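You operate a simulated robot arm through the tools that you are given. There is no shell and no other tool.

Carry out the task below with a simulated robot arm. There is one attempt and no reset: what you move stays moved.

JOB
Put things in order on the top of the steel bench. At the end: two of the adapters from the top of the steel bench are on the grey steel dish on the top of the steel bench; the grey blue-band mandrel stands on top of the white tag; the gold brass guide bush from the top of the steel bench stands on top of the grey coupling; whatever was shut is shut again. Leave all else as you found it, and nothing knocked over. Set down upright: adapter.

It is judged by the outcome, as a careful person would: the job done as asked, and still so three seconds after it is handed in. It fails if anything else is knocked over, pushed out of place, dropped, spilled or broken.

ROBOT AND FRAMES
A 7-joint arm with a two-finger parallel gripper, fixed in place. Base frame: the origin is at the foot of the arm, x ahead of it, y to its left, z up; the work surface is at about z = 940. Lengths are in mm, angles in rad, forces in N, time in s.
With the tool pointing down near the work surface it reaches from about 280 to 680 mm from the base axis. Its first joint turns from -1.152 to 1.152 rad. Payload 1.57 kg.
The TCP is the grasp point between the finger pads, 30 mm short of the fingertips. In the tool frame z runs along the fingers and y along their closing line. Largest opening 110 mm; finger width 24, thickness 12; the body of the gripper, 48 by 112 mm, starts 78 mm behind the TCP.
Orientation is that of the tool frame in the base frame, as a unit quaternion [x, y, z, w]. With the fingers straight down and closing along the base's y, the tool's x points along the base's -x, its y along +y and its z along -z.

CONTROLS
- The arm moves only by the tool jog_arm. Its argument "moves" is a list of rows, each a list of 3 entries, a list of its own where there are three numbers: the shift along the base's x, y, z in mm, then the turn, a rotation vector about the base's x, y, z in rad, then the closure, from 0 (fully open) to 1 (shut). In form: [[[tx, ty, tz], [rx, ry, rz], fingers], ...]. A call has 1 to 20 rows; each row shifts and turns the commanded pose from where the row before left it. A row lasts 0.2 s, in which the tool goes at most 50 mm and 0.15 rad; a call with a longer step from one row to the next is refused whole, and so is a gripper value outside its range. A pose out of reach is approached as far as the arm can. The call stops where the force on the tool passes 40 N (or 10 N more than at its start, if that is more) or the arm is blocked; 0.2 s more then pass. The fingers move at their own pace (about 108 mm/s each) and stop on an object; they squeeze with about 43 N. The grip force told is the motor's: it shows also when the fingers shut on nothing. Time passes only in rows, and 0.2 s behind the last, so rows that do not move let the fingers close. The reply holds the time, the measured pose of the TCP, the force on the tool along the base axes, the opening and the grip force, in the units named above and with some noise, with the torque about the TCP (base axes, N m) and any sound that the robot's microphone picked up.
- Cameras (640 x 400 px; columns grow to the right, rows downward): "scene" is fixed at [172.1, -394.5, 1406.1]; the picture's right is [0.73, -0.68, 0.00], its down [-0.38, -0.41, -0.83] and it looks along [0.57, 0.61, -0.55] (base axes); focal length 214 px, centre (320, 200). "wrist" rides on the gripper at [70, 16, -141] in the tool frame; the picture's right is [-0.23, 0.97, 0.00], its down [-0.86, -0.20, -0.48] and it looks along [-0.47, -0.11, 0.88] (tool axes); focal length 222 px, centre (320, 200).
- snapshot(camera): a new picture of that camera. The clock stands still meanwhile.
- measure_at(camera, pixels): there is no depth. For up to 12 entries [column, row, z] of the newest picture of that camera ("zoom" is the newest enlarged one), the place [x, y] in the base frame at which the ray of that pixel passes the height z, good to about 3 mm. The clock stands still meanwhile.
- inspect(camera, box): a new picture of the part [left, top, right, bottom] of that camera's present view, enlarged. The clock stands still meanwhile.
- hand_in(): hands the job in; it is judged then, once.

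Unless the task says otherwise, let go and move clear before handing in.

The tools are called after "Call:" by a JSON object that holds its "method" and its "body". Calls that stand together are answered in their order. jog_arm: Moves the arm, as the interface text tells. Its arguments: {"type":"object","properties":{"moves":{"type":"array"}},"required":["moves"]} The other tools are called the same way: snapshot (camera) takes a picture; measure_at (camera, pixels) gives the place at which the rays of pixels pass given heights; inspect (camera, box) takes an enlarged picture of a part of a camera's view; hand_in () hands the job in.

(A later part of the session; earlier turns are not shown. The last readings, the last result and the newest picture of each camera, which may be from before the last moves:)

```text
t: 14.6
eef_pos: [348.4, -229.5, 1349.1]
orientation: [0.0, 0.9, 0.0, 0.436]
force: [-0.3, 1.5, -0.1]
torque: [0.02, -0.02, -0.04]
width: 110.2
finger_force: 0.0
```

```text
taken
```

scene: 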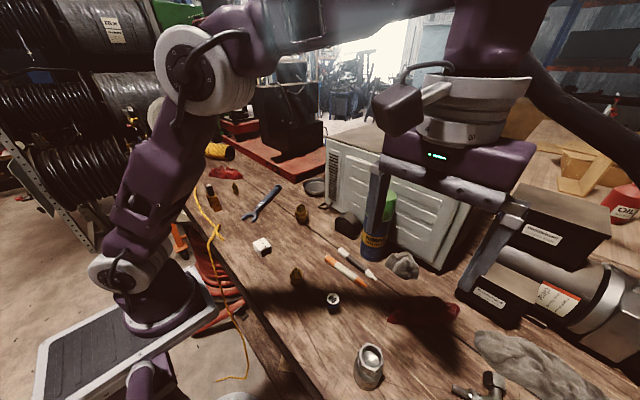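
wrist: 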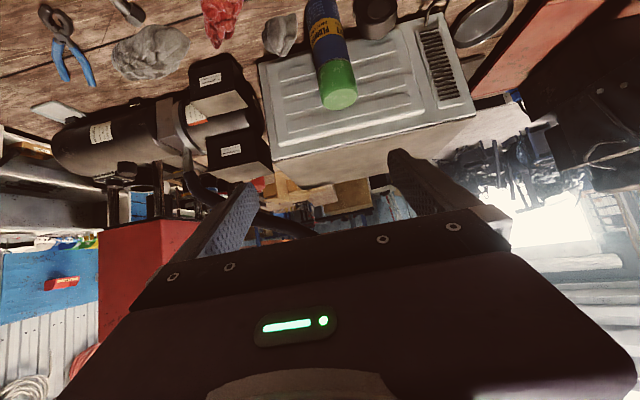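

The upside-down view shows the motor and oven in front of the other bench. I'll zoom in on the strip at (180–400, 150–230).

Call:
{"method": "inspect", "body": {"camera": "wrist", "box": [150, 140, 310, 240]}}

Call:
{"method": "inspect", "body": {"camera": "wrist", "box": [0, 80, 200, 240]}}

Call:
{"method": "inspect", "body": {"camera": "scene", "box": [560, 90, 640, 150]}}

```text
4.00 times, centred on (230, 190) of wrist
```

zoom: 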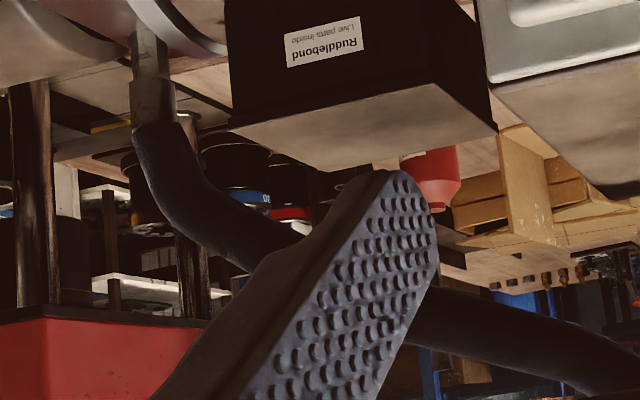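

```text
2.50 times, centred on (100, 160) of wrist
```

zoom: 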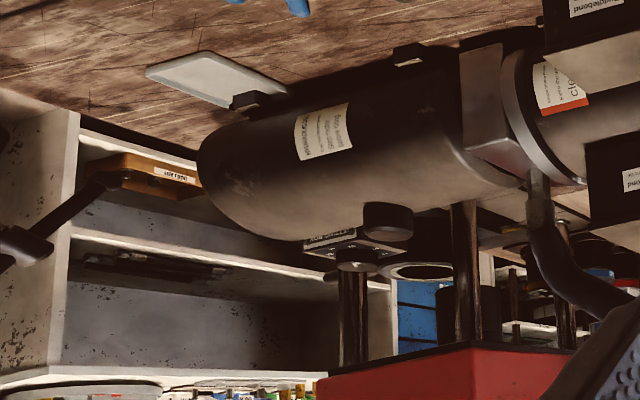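

```text
6.67 times, centred on (600, 120) of scene
```

zoom: 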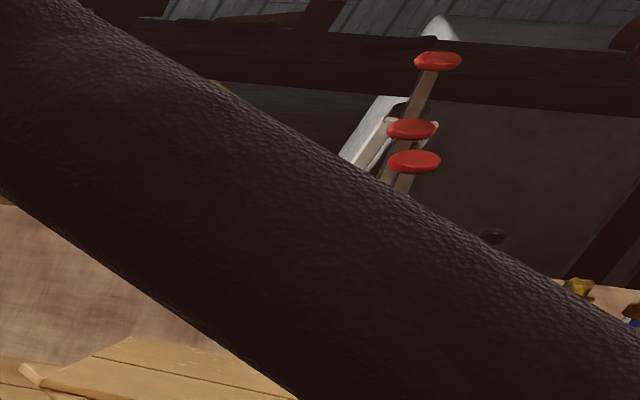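

By elimination, the gold bridge block marked "80" is the guide bush and the three threaded fittings are adapters. Next I need accurate dimensions, so I'll go back to tool-down and look closely at the coupling and mandrel.

Call:
{"method": "jog_arm", "body": {"moves": [[[0, 0, 0], [0, 0.1, 0], 0], [[0, 0, 0], [0, 0.1, 0], 0], [[0, 0, 0], [0, 0.1, 0], 0], [[0, 0, 0], [0, 0.1, 0], 0], [[0, -15, -20], [0, 0.1, 0], 0], [[0, -15, -40], [0, 0.1, 0], 0], [[0, -15, -40], [0, 0.1, 0], 0], [[0, -15, -40], [0, 0.1, 0], 0], [[0, -15, -40], [0, 0.1, 0], 0], [[0, -15, -40], [0, 0, 0], 0], [[0, 0, 0], [0, 0, 0], 0]]}}

Call:
{"method": "snapshot", "body": {"camera": "wrist"}}

```text
t: 17.0
eef_pos: [341.5, -275.5, 1254.4]
orientation: [0.002, 0.988, -0.005, 0.156]
force: [0.4, 0.5, -1.1]
torque: [0.01, -0.02, 0.0]
width: 109.8
finger_force: 0.0
out of reach, approached as far as the arm can: row 6, 7, 8, 9
```

```text
taken
```

wrist: 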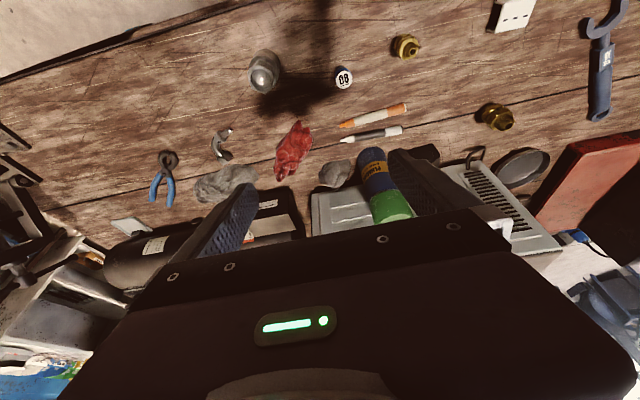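

The orientation is lagging (0.31 rad of tilt remains) after the out-of-reach notice. I'll hold still to see where the arm settles.

Call:
{"method": "jog_arm", "body": {"moves": [[[0, 0, 0], [0, 0, 0], 0], [[0, 0, 0], [0, 0, 0], 0], [[0, 0, 0], [0, 0, 0], 0]]}}

```text
t: 17.8
eef_pos: [342.1, -275.2, 1253.4]
orientation: [0.002, 0.988, -0.006, 0.156]
force: [0.1, 0.4, -0.4]
torque: [-0.04, 0.01, -0.01]
width: 109.9
finger_force: 0.0
```

It stays at 0.31 rad of tilt. I'll correct the remaining tilt in place with small steps.

Call:
{"method": "jog_arm", "body": {"moves": [[[0, 0, 0], [0, 0.1, 0], 0], [[0, 0, 0], [0, 0.1, 0], 0], [[0, 0, 0], [0, 0.1, 0], 0], [[0, 0, 0], [0, 0, 0], 0]]}}

```text
t: 18.8
eef_pos: [342.4, -274.9, 1254.7]
orientation: [0.002, 0.988, -0.006, 0.156]
force: [0.6, -0.3, -0.3]
torque: [0.01, 0.0, 0.01]
width: 110.0
finger_force: 0.2
out of reach, approached as far as the arm can: row 1, 2, 3
```

The turn is refused as out of reach, so a joint seems to sit at its limit. I'll back away upward and toward the starting area, then level the tool there.

Call:
{"method": "jog_arm", "body": {"moves": [[[0, 20, 20], [0, -0.1, 0], 0], [[0, 40, 20], [0, 0, 0], 0], [[0, 40, 20], [0, 0, 0], 0], [[0, 40, 0], [0, 0, 0], 0], [[0, 40, 0], [0, 0.1, 0], 0], [[0, 20, 0], [0, 0.1, 0], 0], [[0, 0, 0], [0, 0.1, 0], 0], [[0, 0, 0], [0, 0.1, 0], 0], [[0, 0, 0], [0, 0, 0], 0]]}}

```text
t: 20.8
eef_pos: [344.3, -74.0, 1312.4]
orientation: [0.001, 1.0, -0.005, 0.007]
force: [0.0, 1.0, -0.2]
torque: [-0.02, 0.05, 0.0]
width: 110.0
finger_force: 0.1
```

The tool is level again at (344,-74,1312), apart from a slight residual tilt. I'll trim that and go to a lower look at the coupling and mandrel.

Call:
{"method": "jog_arm", "body": {"moves": [[[5, -30, -20], [0.01, 0.014, 0], 0], [[5, -40, -25], [0, 0, 0], 0], [[5, -40, -25], [0, 0, 0], 0], [[5, -40, -25], [0, 0, 0], 0], [[0, -40, -25], [0, 0, 0], 0], [[0, -40, -25], [0, 0, 0], 0], [[0, -20, -15], [0, 0, 0], 0], [[0, 0, 0], [0, 0, 0], 0]]}}

Call:
{"method": "snapshot", "body": {"camera": "wrist"}}

```text
t: 22.6
eef_pos: [365.7, -322.5, 1154.2]
orientation: [0.001, 1.0, -0.001, 0.001]
force: [-0.3, -0.3, 0.4]
torque: [0.01, 0.03, 0.05]
width: 110.3
finger_force: 0.0
```

```text
taken
```

wrist: 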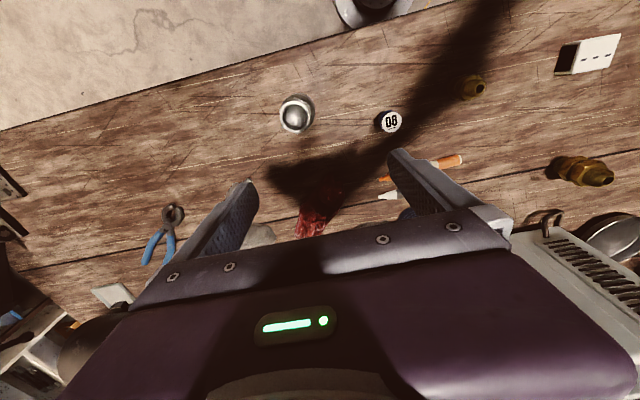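

The coupling is now at (296,116) and the mandrel at (391,121). I'll zoom on each and measure the edges.

Call:
{"method": "inspect", "body": {"camera": "wrist", "box": [264, 90, 328, 140]}}

Call:
{"method": "inspect", "body": {"camera": "wrist", "box": [364, 100, 412, 140]}}

Call:
{"method": "inspect", "body": {"camera": "scene", "box": [340, 335, 396, 395]}}

Call:
{"method": "inspect", "body": {"camera": "scene", "box": [318, 285, 350, 320]}}

```text
8.00 times, centred on (296, 115) of wrist
```

zoom: 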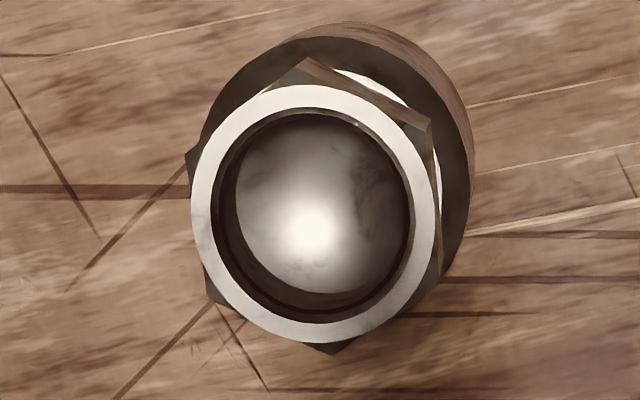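

```text
10.00 times, centred on (388, 120) of wrist
```

zoom: 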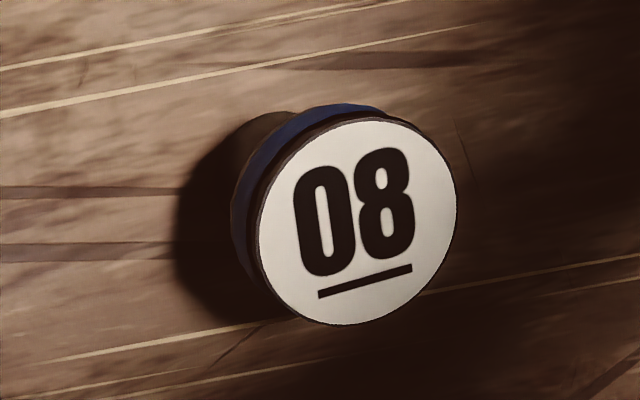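

```text
6.67 times, centred on (368, 365) of scene
```

zoom: 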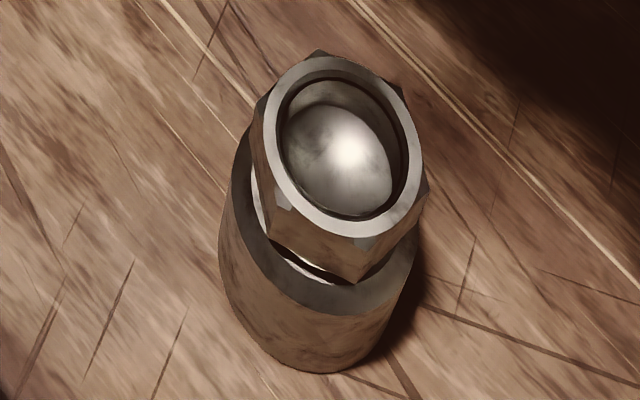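

```text
11.43 times, centred on (334, 302) of scene
```

zoom: 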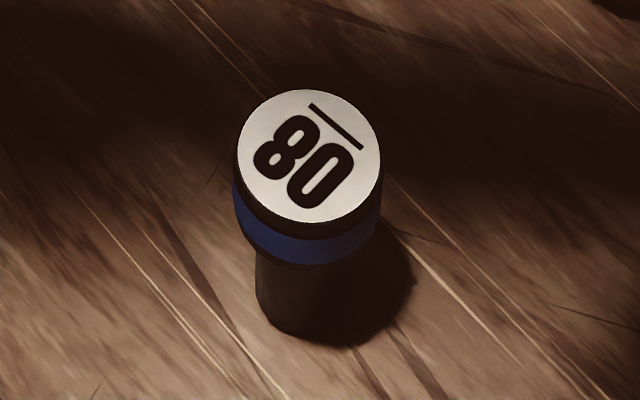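

I'll triangulate the coupling's top ring and the mandrel's top from both cameras.

Call:
{"method": "measure_at", "body": {"camera": "wrist", "pixels": [[295.0, 116.6, 1000], [295.0, 116.6, 1020], [279.8, 116.6, 1010], [310.3, 116.6, 1010], [295, 100.6, 1010], [295, 132.9, 1010], [391.3, 122.2, 980], [391.3, 122.2, 1000], [381, 122.2, 990], [401.3, 122.2, 990]]}}

Call:
{"method": "snapshot", "body": {"camera": "scene"}}

Call:
{"method": "measure_at", "body": {"camera": "scene", "pixels": [[371.3, 357, 1000], [371.3, 357, 1020], [371.3, 357, 980], [333.1, 298, 980], [333.1, 298, 1000], [333.1, 298, 990]]}}

```text
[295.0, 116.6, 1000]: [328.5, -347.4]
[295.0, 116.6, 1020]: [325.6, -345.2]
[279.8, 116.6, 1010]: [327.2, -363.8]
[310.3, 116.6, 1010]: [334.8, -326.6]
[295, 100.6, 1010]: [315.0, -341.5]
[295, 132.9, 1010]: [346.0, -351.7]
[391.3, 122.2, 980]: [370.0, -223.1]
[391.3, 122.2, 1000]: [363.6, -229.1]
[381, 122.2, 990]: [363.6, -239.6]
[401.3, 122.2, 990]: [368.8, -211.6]
```

```text
taken
```

scene: 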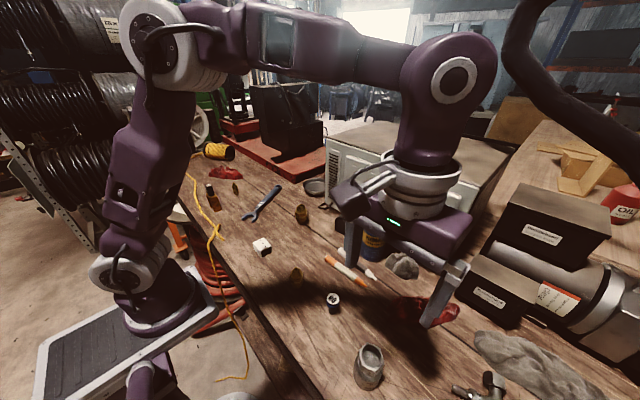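

```text
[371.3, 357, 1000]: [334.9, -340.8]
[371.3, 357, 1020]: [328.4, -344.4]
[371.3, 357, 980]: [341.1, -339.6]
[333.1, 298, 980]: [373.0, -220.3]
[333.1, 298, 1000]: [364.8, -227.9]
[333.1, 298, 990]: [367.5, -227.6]
```

The coupling's top ring is centred at about (327,-345), z≈1021, with about 37 mm outer diameter; the mandrel top is at about (365,-228), z≈1000. Now I'll look closely at the gold guide bush from above.

Call:
{"method": "jog_arm", "body": {"moves": [[[0, 46, 10], [0, 0, 0], 0], [[0, 46, 10], [0, 0, 0], 0], [[0, 46, 10], [0, 0, 0], 0], [[0, 46, 0], [0, 0, 0], 0], [[0, 46, 0], [0, 0, 0], 0], [[0, 46, 0], [0, 0, 0], 0], [[0, 46, 0], [0, 0, 0], 0], [[0, 46, 0], [0, 0, 0], 0], [[0, 46, 0], [0, 0, 0], 0], [[0, 46, 0], [0, 0, 0], 0], [[0, 46, 0], [0, 0, 0], 0], [[0, 46, 0], [0, 0, 0], 0], [[0, 46, -10], [0, 0, 0], 0], [[0, 46, -20], [0, 0, 0], 0], [[0, 44, -20], [0, 0, 0], 0], [[0, 0, -20], [0, 0, 0], 0], [[0, 0, 0], [0, 0, 0], 0]]}}

Call:
{"method": "snapshot", "body": {"camera": "wrist"}}

Call:
{"method": "snapshot", "body": {"camera": "scene"}}

```text
refused: row 14 steps farther than a row can; nothing moved
```

```text
taken
```

wrist: 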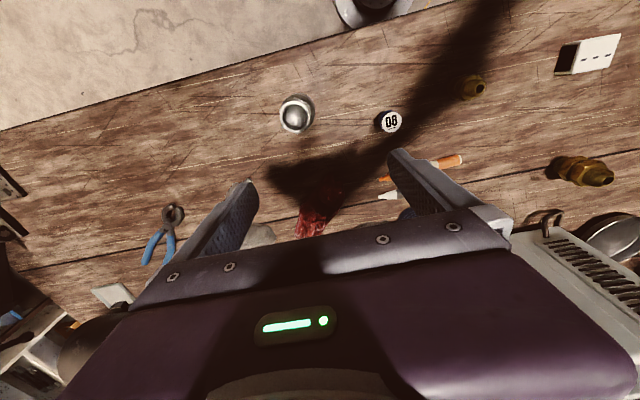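

```text
taken
```

scene: 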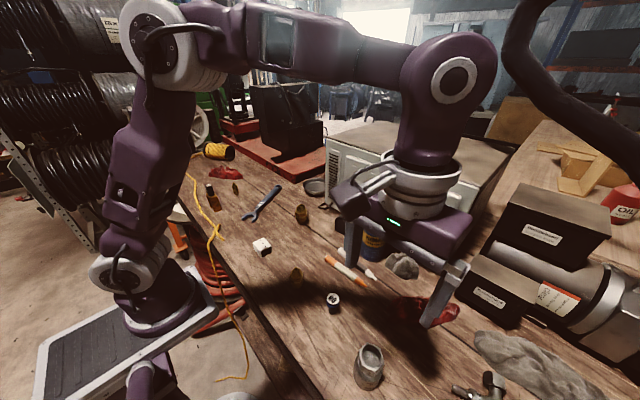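

The call was refused for one long step, and nothing moved. Since I'm near the mandrel, I'll start there; first I want a close view of the white tag to know its top and height.

Call:
{"method": "jog_arm", "body": {"moves": [[[0, 46, 5], [0, 0, 0], 0], [[0, 46, 0], [0, 0, 0], 0], [[0, 46, 0], [0, 0, 0], 0], [[0, 46, 0], [0, 0, 0], 0], [[0, 46, 0], [0, 0, 0], 0], [[0, 46, 0], [0, 0, 0], 0], [[0, 46, 0], [0, 0, 0], 0], [[0, 20, 0], [0, 0, 0], 0], [[0, 0, 0], [0, 0, 0], 0]]}}

Call:
{"method": "snapshot", "body": {"camera": "wrist"}}

Call:
{"method": "snapshot", "body": {"camera": "scene"}}

```text
t: 24.6
eef_pos: [367.2, 16.9, 1158.9]
orientation: [0.0, 1.0, -0.001, 0.0]
force: [0.3, 0.2, 0.4]
torque: [-0.02, -0.02, 0.0]
width: 109.9
finger_force: 0.2
```

```text
taken
```

wrist: 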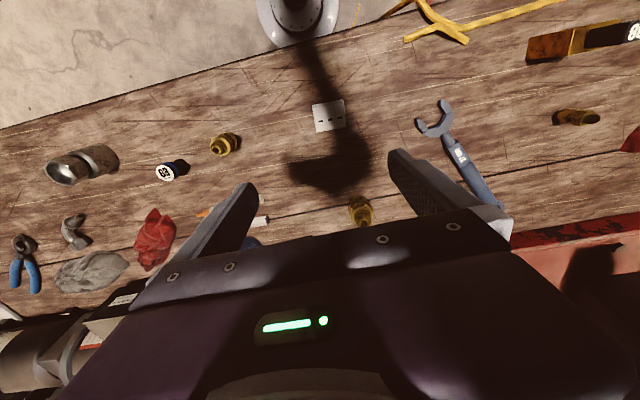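

```text
taken
```

scene: 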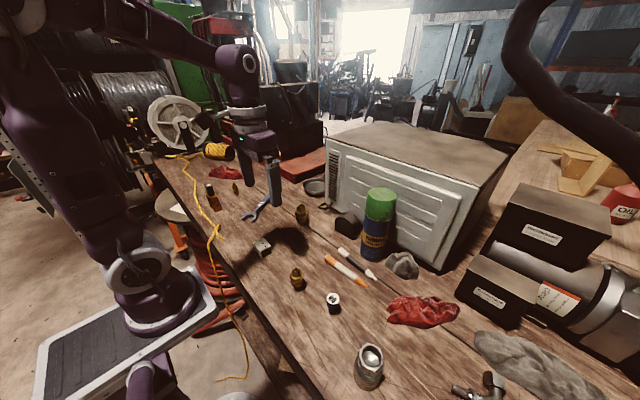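

The tag is at wrist (328,116) and scene (262,246). I'll zoom on both to get its corners.

Call:
{"method": "inspect", "body": {"camera": "scene", "box": [242, 230, 290, 260]}}

Call:
{"method": "inspect", "body": {"camera": "wrist", "box": [296, 90, 360, 140]}}

```text
13.33 times, centred on (266, 245) of scene
```

zoom: 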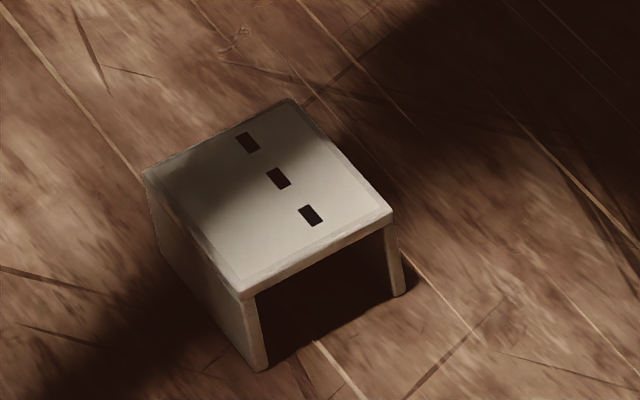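

```text
8.00 times, centred on (328, 115) of wrist
```

zoom: 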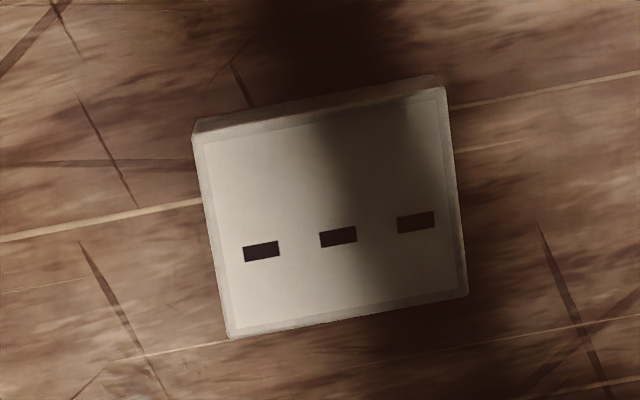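

Call:
{"method": "measure_at", "body": {"camera": "wrist", "pixels": [[312.1, 106.6, 960], [343.4, 100.9, 960], [346.4, 127, 960], [316.6, 132.3, 960], [312.1, 106.6, 975], [343.4, 100.9, 975], [346.4, 127, 975], [316.6, 132.3, 975]]}}

Call:
{"method": "measure_at", "body": {"camera": "scene", "pixels": [[260, 252.1, 960], [252.9, 243.4, 960], [263.9, 237.4, 960], [271.4, 245.9, 960], [260, 252.1, 975], [252.9, 243.4, 975], [263.9, 237.4, 975], [271.4, 245.9, 975], [261.7, 257.8, 940], [271.5, 252.3, 940]]}}

```text
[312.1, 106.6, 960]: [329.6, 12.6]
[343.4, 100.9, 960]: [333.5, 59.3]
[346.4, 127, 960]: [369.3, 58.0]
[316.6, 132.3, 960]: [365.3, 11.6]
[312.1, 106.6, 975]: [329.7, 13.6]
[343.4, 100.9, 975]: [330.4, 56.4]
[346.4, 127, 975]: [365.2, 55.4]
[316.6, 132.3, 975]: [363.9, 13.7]
```

```text
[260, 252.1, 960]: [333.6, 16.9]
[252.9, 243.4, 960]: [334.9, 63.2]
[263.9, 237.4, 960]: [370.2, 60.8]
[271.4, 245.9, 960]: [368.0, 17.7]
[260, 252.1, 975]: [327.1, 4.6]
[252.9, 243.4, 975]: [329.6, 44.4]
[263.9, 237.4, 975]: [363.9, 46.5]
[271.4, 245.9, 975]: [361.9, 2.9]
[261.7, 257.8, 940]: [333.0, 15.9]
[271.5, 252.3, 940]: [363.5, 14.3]
```

The tag top comes out at z≈964, centred on about (349,36), roughly 35×45 mm. Now I'll go above the mandrel and check the alignment before descending.

Call:
{"method": "jog_arm", "body": {"moves": [[[0, -45, 0], [0, 0, 0], 0], [[0, -45, 0], [0, 0, 0], 0], [[0, -45, 0], [0, 0, 0], 0], [[0, -45, 0], [0, 0, 0], 0], [[0, -45, -10], [0, 0, 0], 0], [[-2, -20, -40], [0, 0, 0], 0], [[0, 0, -40], [0, 0, 0], 0], [[0, 0, -25], [0, 0, 0], 0], [[0, 0, 0], [0, 0, 0], 0]]}}

Call:
{"method": "snapshot", "body": {"camera": "wrist"}}

Call:
{"method": "snapshot", "body": {"camera": "scene"}}

```text
t: 26.6
eef_pos: [364.8, -228.0, 1046.5]
orientation: [0.001, 1.0, -0.001, 0.0]
force: [0.5, 0.4, -0.1]
torque: [0.02, 0.0, 0.0]
width: 110.0
finger_force: 0.1
```

```text
taken
```

wrist: 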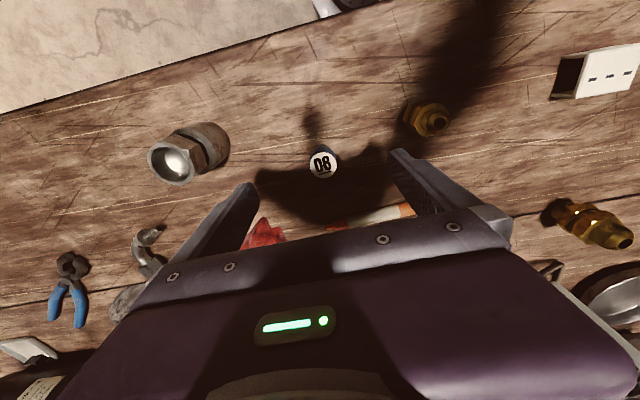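

```text
taken
```

scene: 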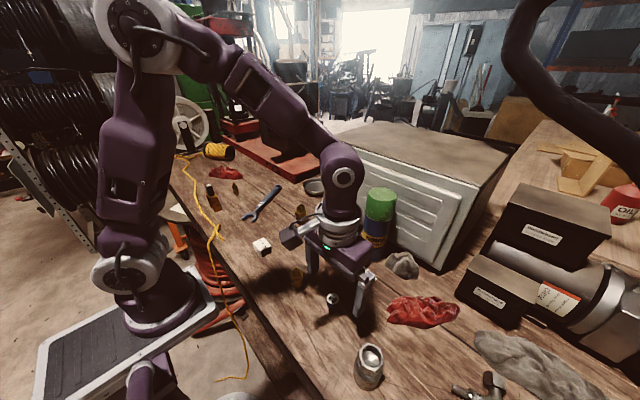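

The mandrel sits at (323,164) between the fingers. I'll measure it precisely before going down.

Call:
{"method": "inspect", "body": {"camera": "wrist", "box": [299, 145, 347, 185]}}

Call:
{"method": "inspect", "body": {"camera": "scene", "box": [290, 250, 386, 330]}}

Call:
{"method": "measure_at", "body": {"camera": "wrist", "pixels": [[322.5, 165.3, 1000], [322.5, 165.3, 995]]}}

```text
10.00 times, centred on (323, 165) of wrist
```

zoom: 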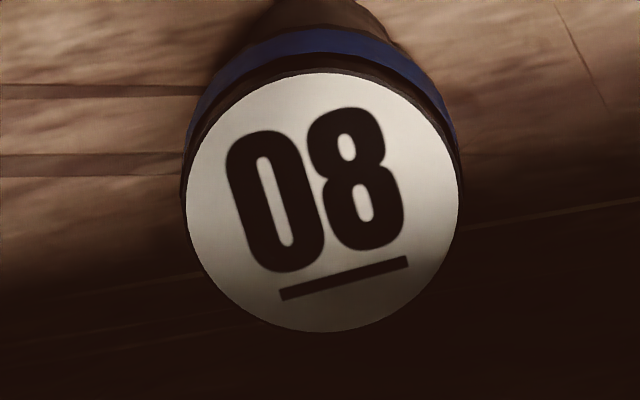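

```text
5.00 times, centred on (338, 290) of scene
```

zoom: 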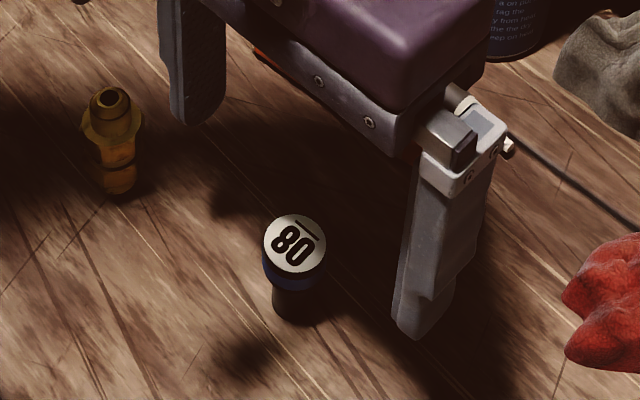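

```text
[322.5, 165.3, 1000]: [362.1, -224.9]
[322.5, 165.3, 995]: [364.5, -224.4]
```

The wrist ray puts the mandrel at about (363,-225.5). I'll descend to z≈990 and close partway to check centring.

Call:
{"method": "jog_arm", "body": {"moves": [[[-1.8, 2.5, -16], [0, 0, 0], 0], [[0, 0, -20], [0, 0, 0], 0], [[0, 0, -20], [0, 0, 0], 0.3], [[0, 0, 0], [0, 0, 0], 0.6], [[0, 0, 0], [0, 0, 0], 0.68], [[0, 0, 0], [0, 0, 0], 0.68], [[0, 0, 0], [0, 0, 0], 0.68]]}}

Call:
{"method": "inspect", "body": {"camera": "wrist", "box": [272, 160, 368, 220]}}

Call:
{"method": "inspect", "body": {"camera": "scene", "box": [300, 260, 380, 320]}}

```text
t: 28.2
eef_pos: [361.3, -226.5, 990.3]
orientation: [0.0, 1.0, -0.001, 0.0]
force: [0.0, -0.2, -0.1]
torque: [0.03, 0.01, 0.0]
width: 35.4
finger_force: 0.0
```

```text
6.67 times, centred on (320, 190) of wrist
```

zoom: 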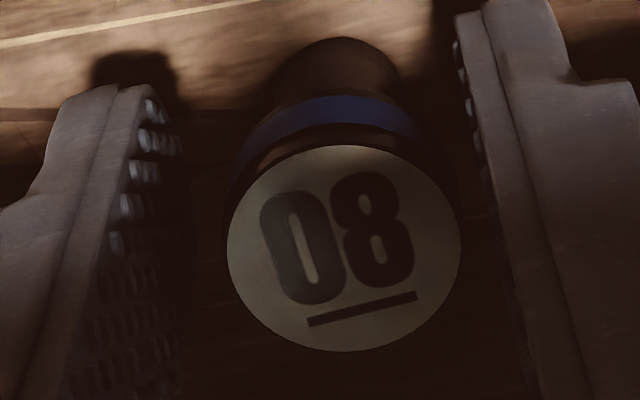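

```text
6.67 times, centred on (340, 290) of scene
```

zoom: 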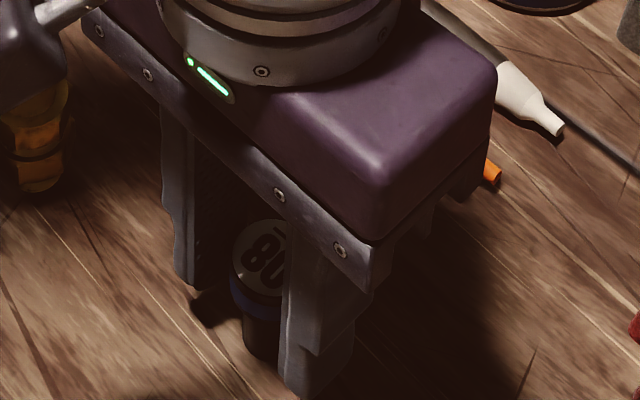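

The mandrel is about 2 mm toward +y of the finger midline and slightly nearer the base. I'll nudge and close.

Call:
{"method": "jog_arm", "body": {"moves": [[[-2, 1.7, 0], [0, 0, 0], 0.68], [[0, 0, 0], [0, 0, 0], 0.72], [[0, 0, 0], [0, 0, 0], 0.75], [[0, 0, 0], [0, 0, 0], 0.78], [[0, 0, 0], [0, 0, 0], 0.82], [[0, 0, 0], [0, 0, 0], 0.85], [[0, 0, 0], [0, 0, 0], 0.85]]}}

Call:
{"method": "inspect", "body": {"camera": "wrist", "box": [272, 160, 368, 220]}}

```text
t: 29.8
eef_pos: [358.3, -225.4, 988.1]
orientation: [0.001, 1.0, 0.0, 0.0]
force: [0.2, -0.5, -0.1]
torque: [0.0, 0.0, 0.01]
width: 25.3
finger_force: 36.6
```

```text
6.67 times, centred on (320, 190) of wrist
```

zoom: 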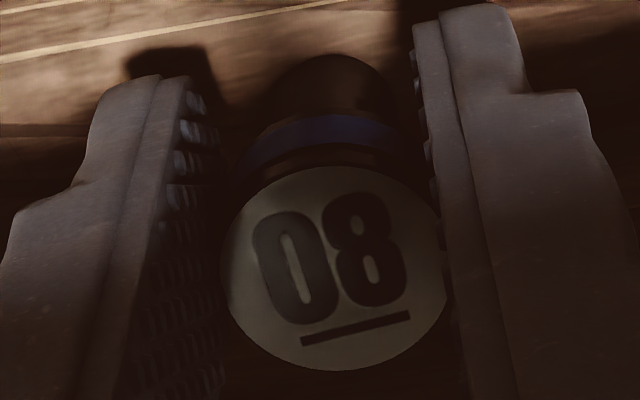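

The mandrel is gripped (25.3 mm wide, 36.6 N), with the TCP about 48 mm above its base. I'll lift it, carry it over A1 at a safe height, and stop above the tag.

Call:
{"method": "jog_arm", "body": {"moves": [[[0, 0, 10], [0, 0, 0], 1], [[0, 0, 30], [0, 0, 0], 1], [[0, 0, 40], [0, 0, 0], 1], [[0, 0, 32], [0, 0, 0], 1], [[-1, 40, 0], [0, 0, 0], 1], [[-1, 40, 0], [0, 0, 0], 1], [[-1, 40, 0], [0, 0, 0], 1], [[-1, 40, 0], [0, 0, 0], 1], [[-2, 40, 0], [0, 0, 0], 1], [[-2, 40, 0], [0, 0, 0], 1], [[-1.5, 21, 0], [0, 0, 0], 1], [[0, 0, -30], [0, 0, 0], 1], [[0, 0, -30], [0, 0, 0], 1], [[0, 0, 0], [0, 0, 0], 1]]}}

Call:
{"method": "snapshot", "body": {"camera": "wrist"}}

Call:
{"method": "inspect", "body": {"camera": "scene", "box": [222, 190, 302, 270]}}

```text
t: 32.8
eef_pos: [348.6, 39.6, 1040.8]
orientation: [0.001, 1.0, -0.002, 0.0]
force: [-0.6, 0.6, 0.4]
torque: [-0.02, -0.01, 0.03]
width: 25.6
finger_force: 36.8
```

```text
taken
```

wrist: 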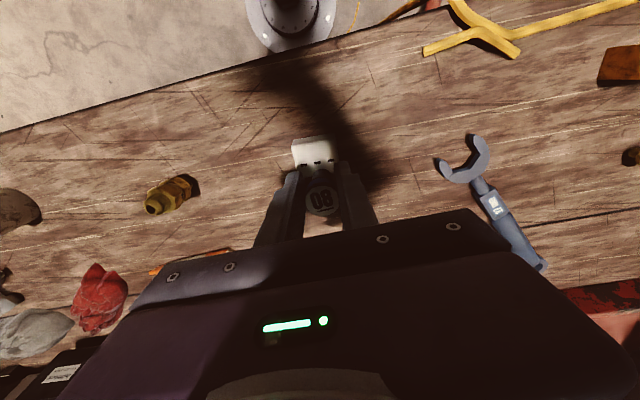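

```text
5.00 times, centred on (262, 230) of scene
```

zoom: 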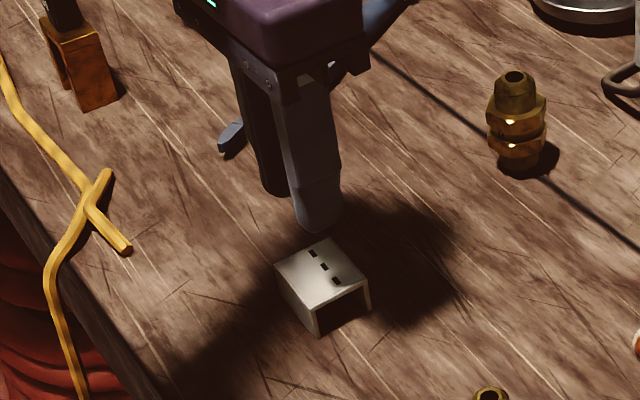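

The mandrel hangs about 25 mm above the tag. I'll zoom in to check its centring over the tag.

Call:
{"method": "inspect", "body": {"camera": "wrist", "box": [264, 125, 376, 215]}}

Call:
{"method": "inspect", "body": {"camera": "scene", "box": [242, 215, 290, 265]}}

Call:
{"method": "measure_at", "body": {"camera": "wrist", "pixels": [[293, 140, 964], [329, 137, 964], [292.5, 169, 964]]}}

```text
4.44 times, centred on (320, 170) of wrist
```

zoom: 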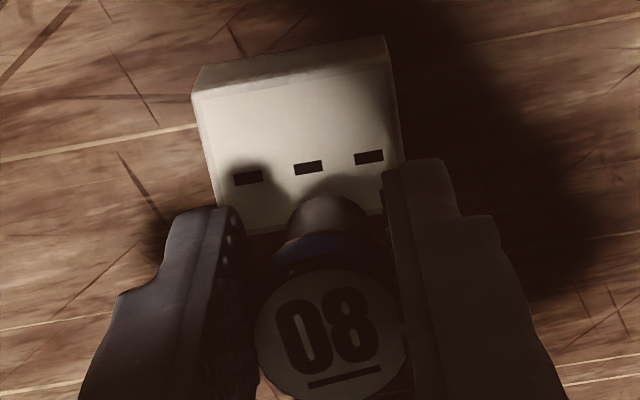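

```text
8.00 times, centred on (266, 240) of scene
```

zoom: 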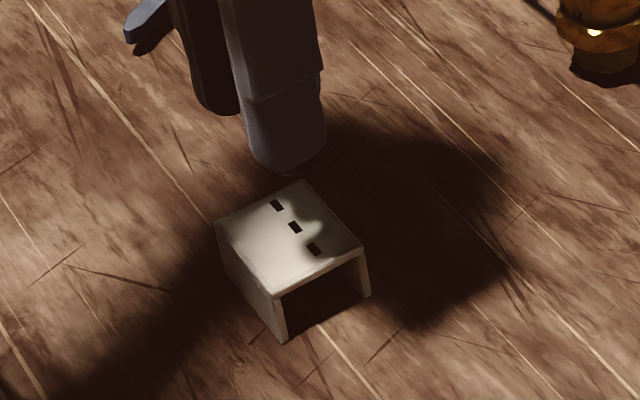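

```text
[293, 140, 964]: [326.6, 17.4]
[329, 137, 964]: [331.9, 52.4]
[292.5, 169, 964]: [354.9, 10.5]
```

The wrist rays put the tag's centre at about (348,34), so I'll shift 3 mm toward -y and descend to just above contact.

Call:
{"method": "jog_arm", "body": {"moves": [[[0, -3, 0], [0, 0, 0], 1], [[0, 0, -10], [0, 0, 0], 1], [[0, 0, -8], [0, 0, 0], 1], [[0, 0, -4], [0, 0, 0], 1], [[0, 0, -2], [0, 0, 0], 1], [[0, 0, 0], [0, 0, 0], 1]]}}

Call:
{"method": "inspect", "body": {"camera": "scene", "box": [242, 215, 290, 265]}}

Call:
{"method": "inspect", "body": {"camera": "wrist", "box": [264, 125, 376, 215]}}

```text
t: 34.2
eef_pos: [349.0, 34.2, 1017.9]
orientation: [0.001, 1.0, -0.001, 0.001]
force: [-1.6, 0.2, -0.5]
torque: [0.01, 0.02, -0.01]
width: 25.5
finger_force: 36.7
```

```text
8.00 times, centred on (266, 240) of scene
```

zoom: 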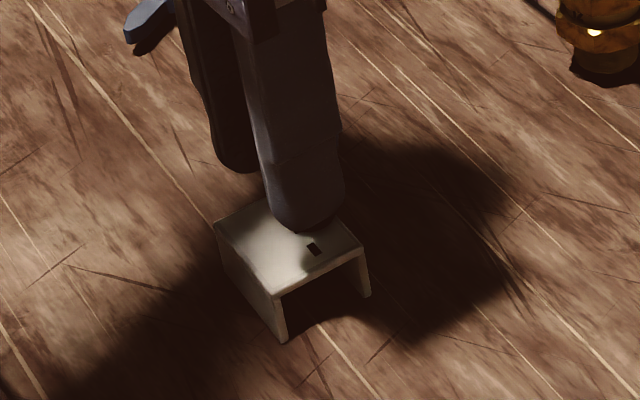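

```text
4.44 times, centred on (320, 170) of wrist
```

zoom: 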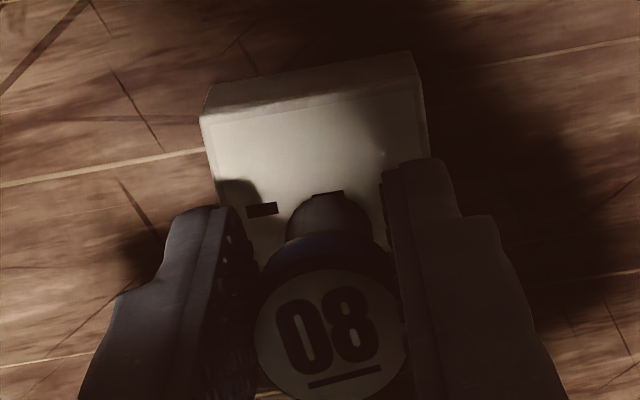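

Re-checking the numbers: the mandrel is shorter than I assumed (top z≈983), so it sits about 8.5 mm beyond the TCP in x within the grip. I'll shift -9.5 mm in x so its base is over the tag's centre, then look.

Call:
{"method": "jog_arm", "body": {"moves": [[[-5, 0.5, 0], [0, 0, 0], 1], [[-4.5, 0.5, 0], [0, 0, 0], 1], [[0, 0, 0], [0, 0, 0], 1]]}}

Call:
{"method": "inspect", "body": {"camera": "wrist", "box": [264, 125, 376, 215]}}

Call:
{"method": "inspect", "body": {"camera": "scene", "box": [242, 215, 290, 265]}}

```text
t: 35.0
eef_pos: [338.3, 33.8, 1017.0]
orientation: [0.001, 1.0, -0.001, 0.0]
force: [0.4, -0.6, -0.5]
torque: [0.0, 0.01, 0.03]
width: 25.5
finger_force: 36.7
```

```text
4.44 times, centred on (320, 170) of wrist
```

zoom: 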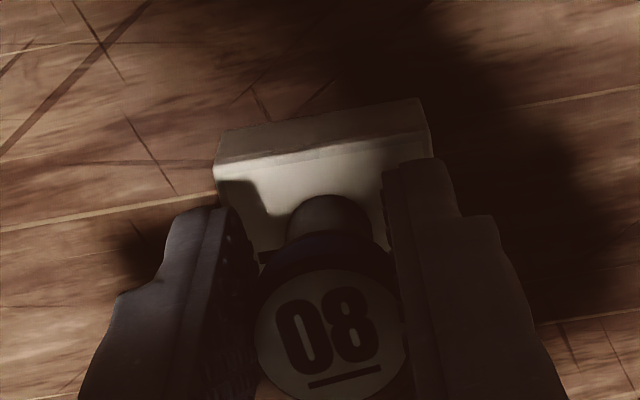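

```text
8.00 times, centred on (266, 240) of scene
```

zoom: 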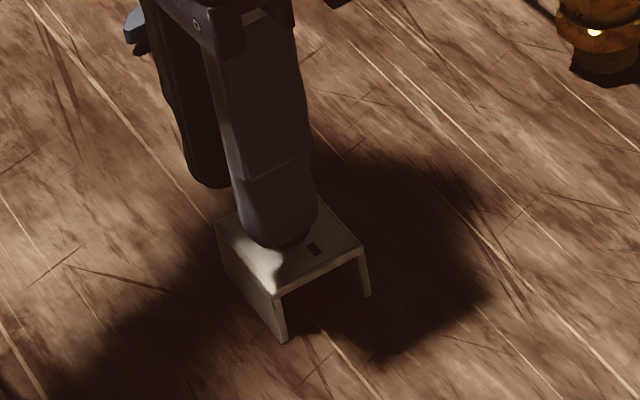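

The base is now centred on the tag's top to within about 2 mm. I'll lower in small steps and watch the force.

Call:
{"method": "jog_arm", "body": {"moves": [[[0, 0, -2], [0, 0, 0], 1], [[0, 0, -1.5], [0, 0, 0], 1], [[0, 0, 0], [0, 0, 0], 1]]}}

```text
t: 35.8
eef_pos: [339.7, 34.2, 1013.4]
orientation: [0.001, 1.0, -0.001, 0.001]
force: [-0.9, -1.0, 16.7]
torque: [-0.07, -0.11, 0.0]
width: 25.7
finger_force: 37.1
```

There is 16.7 N of contact, so the mandrel is on the tag. I'll ease off slightly, open, and rise straight up.

Call:
{"method": "jog_arm", "body": {"moves": [[[0, 0, 0.8], [0, 0, 0], 1], [[0, 0, 0], [0, 0, 0], 0.72], [[0, 0, 0], [0, 0, 0], 0.66], [[0, 0, 0], [0, 0, 0], 0.6], [[0, 0, 0], [0, 0, 0], 0.5], [[0, 0, 15], [0, 0, 0], 0.4], [[0, 0, 35], [0, 0, 0], 0.3], [[0, 0, 40], [0, 0, 0], 0], [[0, 0, 0], [0, 0, 0], 0]]}}

Call:
{"method": "snapshot", "body": {"camera": "wrist"}}

Call:
{"method": "inspect", "body": {"camera": "scene", "box": [232, 215, 296, 265]}}

```text
t: 37.8
eef_pos: [339.9, 34.5, 1104.3]
orientation: [0.001, 1.0, 0.0, 0.0]
force: [0.9, 0.5, 0.5]
torque: [-0.01, -0.04, 0.0]
width: 110.1
finger_force: 0.0
```

```text
taken
```

wrist: 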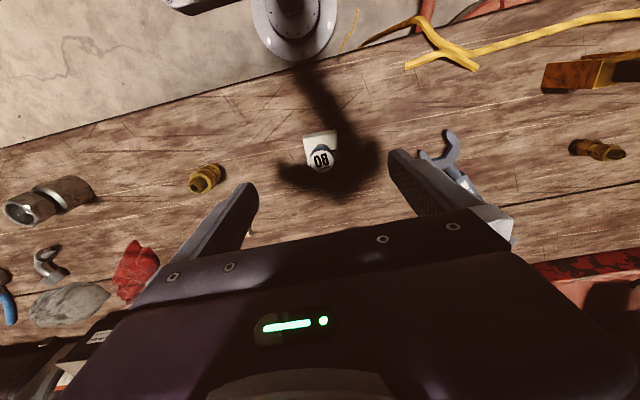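

```text
8.00 times, centred on (264, 240) of scene
```

zoom: 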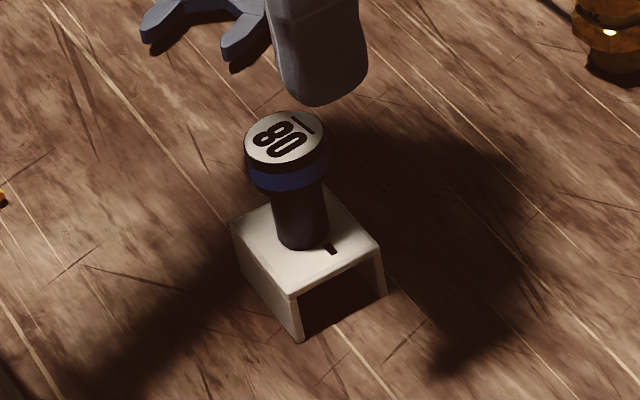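

The mandrel stands centred on the tag in the scene zoom. Next I'll go above the gold guide bush for accurate dimensions.

Call:
{"method": "jog_arm", "body": {"moves": [[[0, 44, 10], [0, 0, 0], 0], [[0, 44, 0], [0, 0, 0], 0], [[0, 44, 0], [0, 0, 0], 0], [[0, 44, 0], [0, 0, 0], 0], [[0, 44, 0], [0, 0, 0], 0], [[0, 44, 0], [0, 0, 0], 0], [[0, 44, 0], [0, 0, 0], 0], [[0, 10, 0], [0, 0, 0], 0], [[0, 0, 0], [0, 0, 0], 0]]}}

Call:
{"method": "snapshot", "body": {"camera": "wrist"}}

Call:
{"method": "inspect", "body": {"camera": "wrist", "box": [280, 90, 376, 190]}}

Call:
{"method": "inspect", "body": {"camera": "scene", "box": [190, 175, 238, 215]}}

```text
t: 39.8
eef_pos: [341.5, 355.5, 1114.2]
orientation: [0.001, 1.0, -0.001, 0.0]
force: [0.0, 0.4, 0.1]
torque: [0.0, 0.02, -0.01]
width: 110.0
finger_force: 0.1
```

```text
taken
```

wrist: 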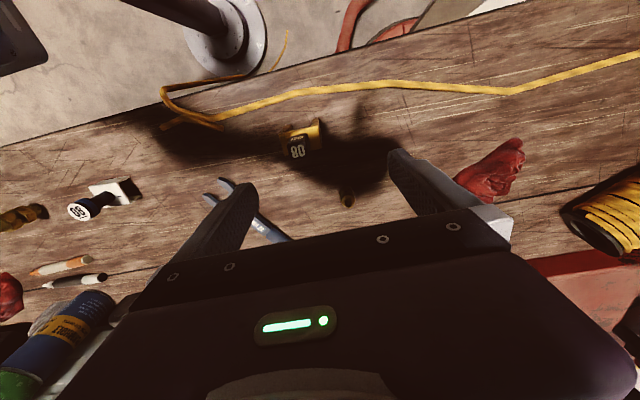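

```text
4.00 times, centred on (328, 140) of wrist
```

zoom: 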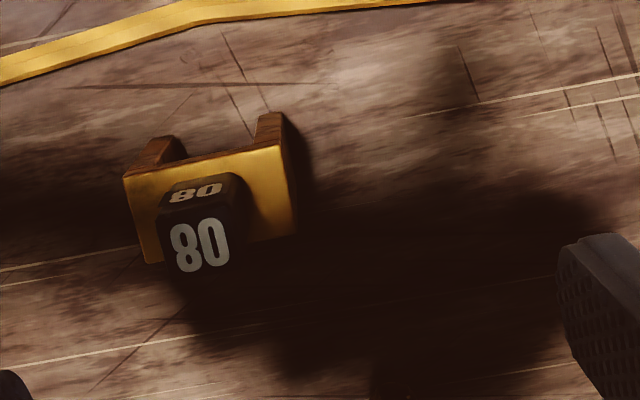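

```text
10.00 times, centred on (214, 195) of scene
```

zoom: 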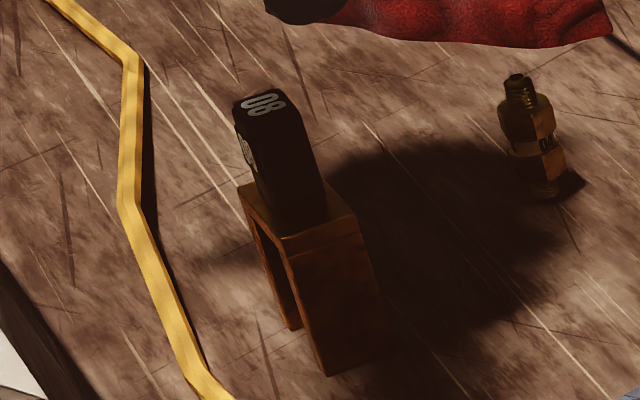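

I'll measure the guide bush corners from both cameras to find its height, footprint and heading.

Call:
{"method": "measure_at", "body": {"camera": "wrist", "pixels": [[278.75, 135, 980], [317.5, 125.75, 980], [322.25, 148.75, 980], [285, 155.75, 980], [278.75, 135, 990], [317.5, 125.75, 990], [322.25, 148.75, 990], [285, 155.75, 990]]}}

Call:
{"method": "snapshot", "body": {"camera": "scene"}}

Call:
{"method": "measure_at", "body": {"camera": "scene", "pixels": [[210.7, 200.8, 980], [205.8, 194, 980], [217.5, 196.5, 980], [210.7, 200.8, 990], [205.8, 194, 990], [217.5, 196.5, 990], [214.7, 212.7, 940], [220.5, 209.5, 940], [211, 208, 940]]}}

```text
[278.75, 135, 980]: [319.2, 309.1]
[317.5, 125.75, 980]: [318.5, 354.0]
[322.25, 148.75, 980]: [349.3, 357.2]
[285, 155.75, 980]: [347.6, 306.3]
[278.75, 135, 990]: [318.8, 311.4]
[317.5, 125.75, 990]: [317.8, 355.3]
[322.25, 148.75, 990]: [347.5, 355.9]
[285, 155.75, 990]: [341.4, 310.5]
```

```text
taken
```

scene: 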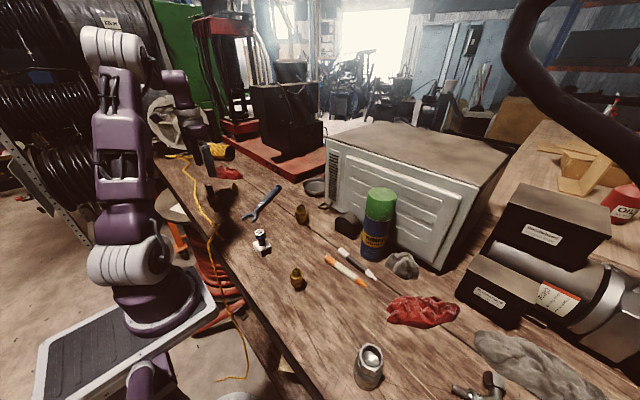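

```text
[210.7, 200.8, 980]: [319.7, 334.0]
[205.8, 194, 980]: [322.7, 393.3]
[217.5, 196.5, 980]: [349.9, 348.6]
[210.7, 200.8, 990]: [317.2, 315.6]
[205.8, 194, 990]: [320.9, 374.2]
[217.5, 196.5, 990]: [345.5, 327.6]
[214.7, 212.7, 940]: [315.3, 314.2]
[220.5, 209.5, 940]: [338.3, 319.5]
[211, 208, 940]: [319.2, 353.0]
```

The guide bush measures about 46 (y) × 27 (x) × 50 mm, centred near (331,334) and nearly square to the base axes. I'll position above it and check alignment.

Call:
{"method": "jog_arm", "body": {"moves": [[[-10, -21, 0], [0, 0, 0], 0], [[0, 0, -20], [0, 0, 0], 0], [[0, 0, -16], [0, 0, 0], 0], [[0, 0, 0], [0, 0, 0], 0]]}}

Call:
{"method": "snapshot", "body": {"camera": "wrist"}}

Call:
{"method": "inspect", "body": {"camera": "wrist", "box": [272, 130, 368, 210]}}

Call:
{"method": "inspect", "body": {"camera": "scene", "box": [180, 150, 260, 220]}}

```text
t: 40.8
eef_pos: [331.0, 332.4, 1077.3]
orientation: [0.0, 1.0, -0.001, 0.001]
force: [0.4, -0.3, -0.5]
torque: [0.02, -0.01, 0.0]
width: 110.1
finger_force: 0.1
```

```text
taken
```

wrist: 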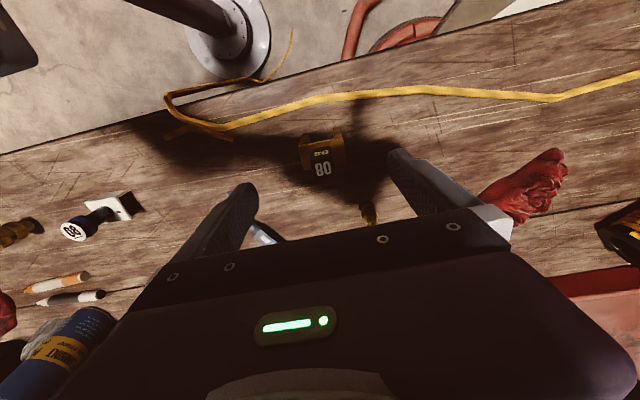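

```text
5.00 times, centred on (320, 170) of wrist
```

zoom: 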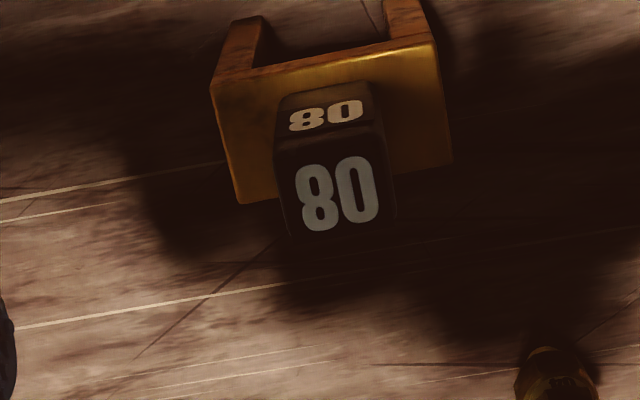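

```text
5.71 times, centred on (220, 185) of scene
```

zoom: 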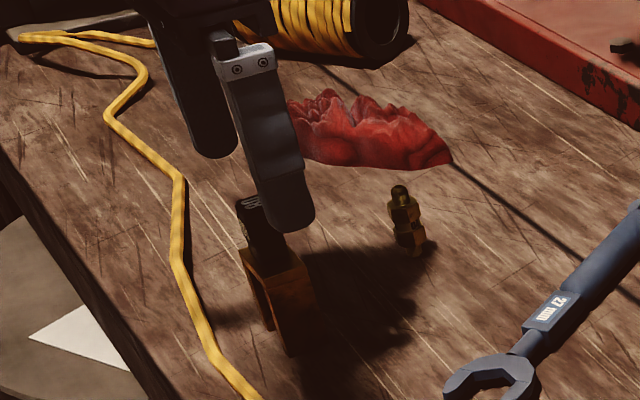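

The bush centre is about (330,335), top at 992, handle top at about 1033, and it is yawed about -0.04 rad. I'll align the tool, descend to z=983 and close partway.

Call:
{"method": "jog_arm", "body": {"moves": [[[-1.3, 2.7, 0], [0, 0, -0.04], 0], [[0, 0, -30], [0, 0, 0], 0], [[0, 0, -30], [0, 0, 0], 0], [[0, 0, -20], [0, 0, 0], 0], [[0, 0, -14], [0, 0, 0], 0.2], [[0, 0, 0], [0, 0, 0], 0.4], [[0, 0, 0], [0, 0, 0], 0.5], [[0, 0, 0], [0, 0, 0], 0.5]]}}

Call:
{"method": "inspect", "body": {"camera": "wrist", "box": [256, 120, 384, 220]}}

Call:
{"method": "inspect", "body": {"camera": "scene", "box": [180, 150, 260, 220]}}

```text
t: 42.6
eef_pos: [330.4, 334.4, 983.4]
orientation: [0.021, 1.0, -0.001, 0.0]
force: [-0.6, -0.1, 0.2]
torque: [0.0, 0.03, 0.04]
width: 55.0
finger_force: 0.0
```

```text
4.00 times, centred on (320, 170) of wrist
```

zoom: 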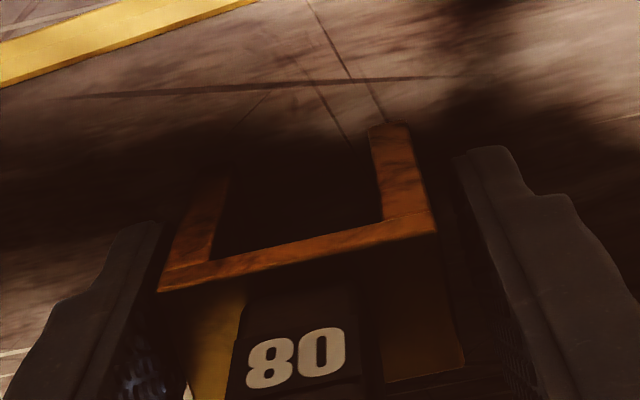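

```text
5.71 times, centred on (220, 185) of scene
```

zoom: 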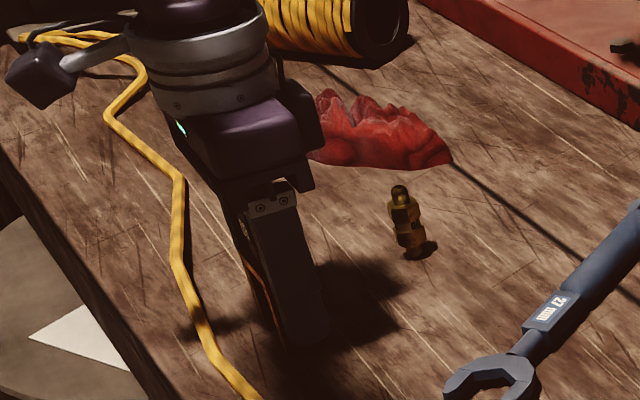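

The block is nearer the left pad (about 1–2 mm against 6 mm on the right), so I'll shift -2.3 mm in y and then close gently.

Call:
{"method": "jog_arm", "body": {"moves": [[[0, -2.3, 0], [0, 0, 0], 0.5], [[0, 0, 0], [0, 0, 0], 0.52], [[0, 0, 0], [0, 0, 0], 0.55], [[0, 0, 0], [0, 0, 0], 0.58], [[0, 0, 0], [0, 0, 0], 0.62], [[0, 0, 0], [0, 0, 0], 0.7], [[0, 0, 0], [0, 0, 0], 0.8], [[0, 0, 0], [0, 0, 0], 1.0]]}}

Call:
{"method": "inspect", "body": {"camera": "wrist", "box": [256, 120, 384, 220]}}

```text
t: 44.4
eef_pos: [329.5, 332.5, 983.6]
orientation: [0.021, 1.0, -0.001, 0.001]
force: [-0.3, 0.5, 1.7]
torque: [0.12, -0.02, -0.01]
width: 45.6
finger_force: 42.6
```

```text
4.00 times, centred on (320, 170) of wrist
```

zoom: 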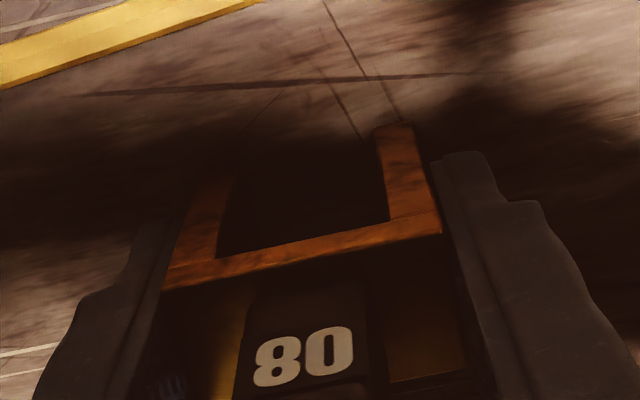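

The bush is gripped at 45.6 mm with 42.6 N, its base 43.5 mm below the TCP. I'll lift it and carry it high across to the coupling, stopping about 45 mm above.

Call:
{"method": "jog_arm", "body": {"moves": [[[0, 0, 8], [0, 0, 0], 1], [[0, 0, 25], [0, 0, 0], 1], [[0, 0, 40], [0, 0, 0], 1], [[0, 0, 40], [0, 0, 0], 1], [[0, 0, 25], [0, 0, 0], 1], [[0, -20, 0], [0, 0, 0], 1], [[0, -35, 0], [0, 0, 0], 1], [[0, -40, 0], [0, 0, 0], 1], [[0, -40, 0], [0, 0, 0], 1], [[0, -40, 0], [0, 0, 0], 1], [[0, -40, 0], [0, 0, 0], 1], [[0, -40, 0], [0, 0, 0], 1], [[0, -40, 0], [0, 0, 0], 1], [[0, -40, 0], [0, 0, 0], 1], [[0, 0, 0], [0, 0, 0], 1]]}}

Call:
{"method": "snapshot", "body": {"camera": "scene"}}

```text
t: 47.6
eef_pos: [327.7, -3.4, 1121.9]
orientation: [0.021, 1.0, 0.0, 0.0]
force: [-0.3, -0.1, -1.6]
torque: [-0.02, 0.02, -0.01]
width: 45.7
finger_force: 42.4
```

```text
taken
```

scene: 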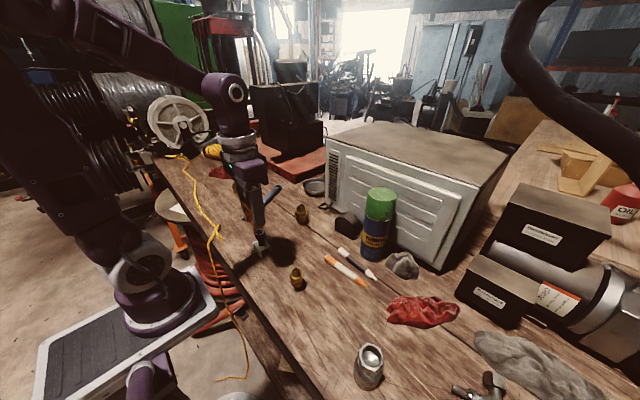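

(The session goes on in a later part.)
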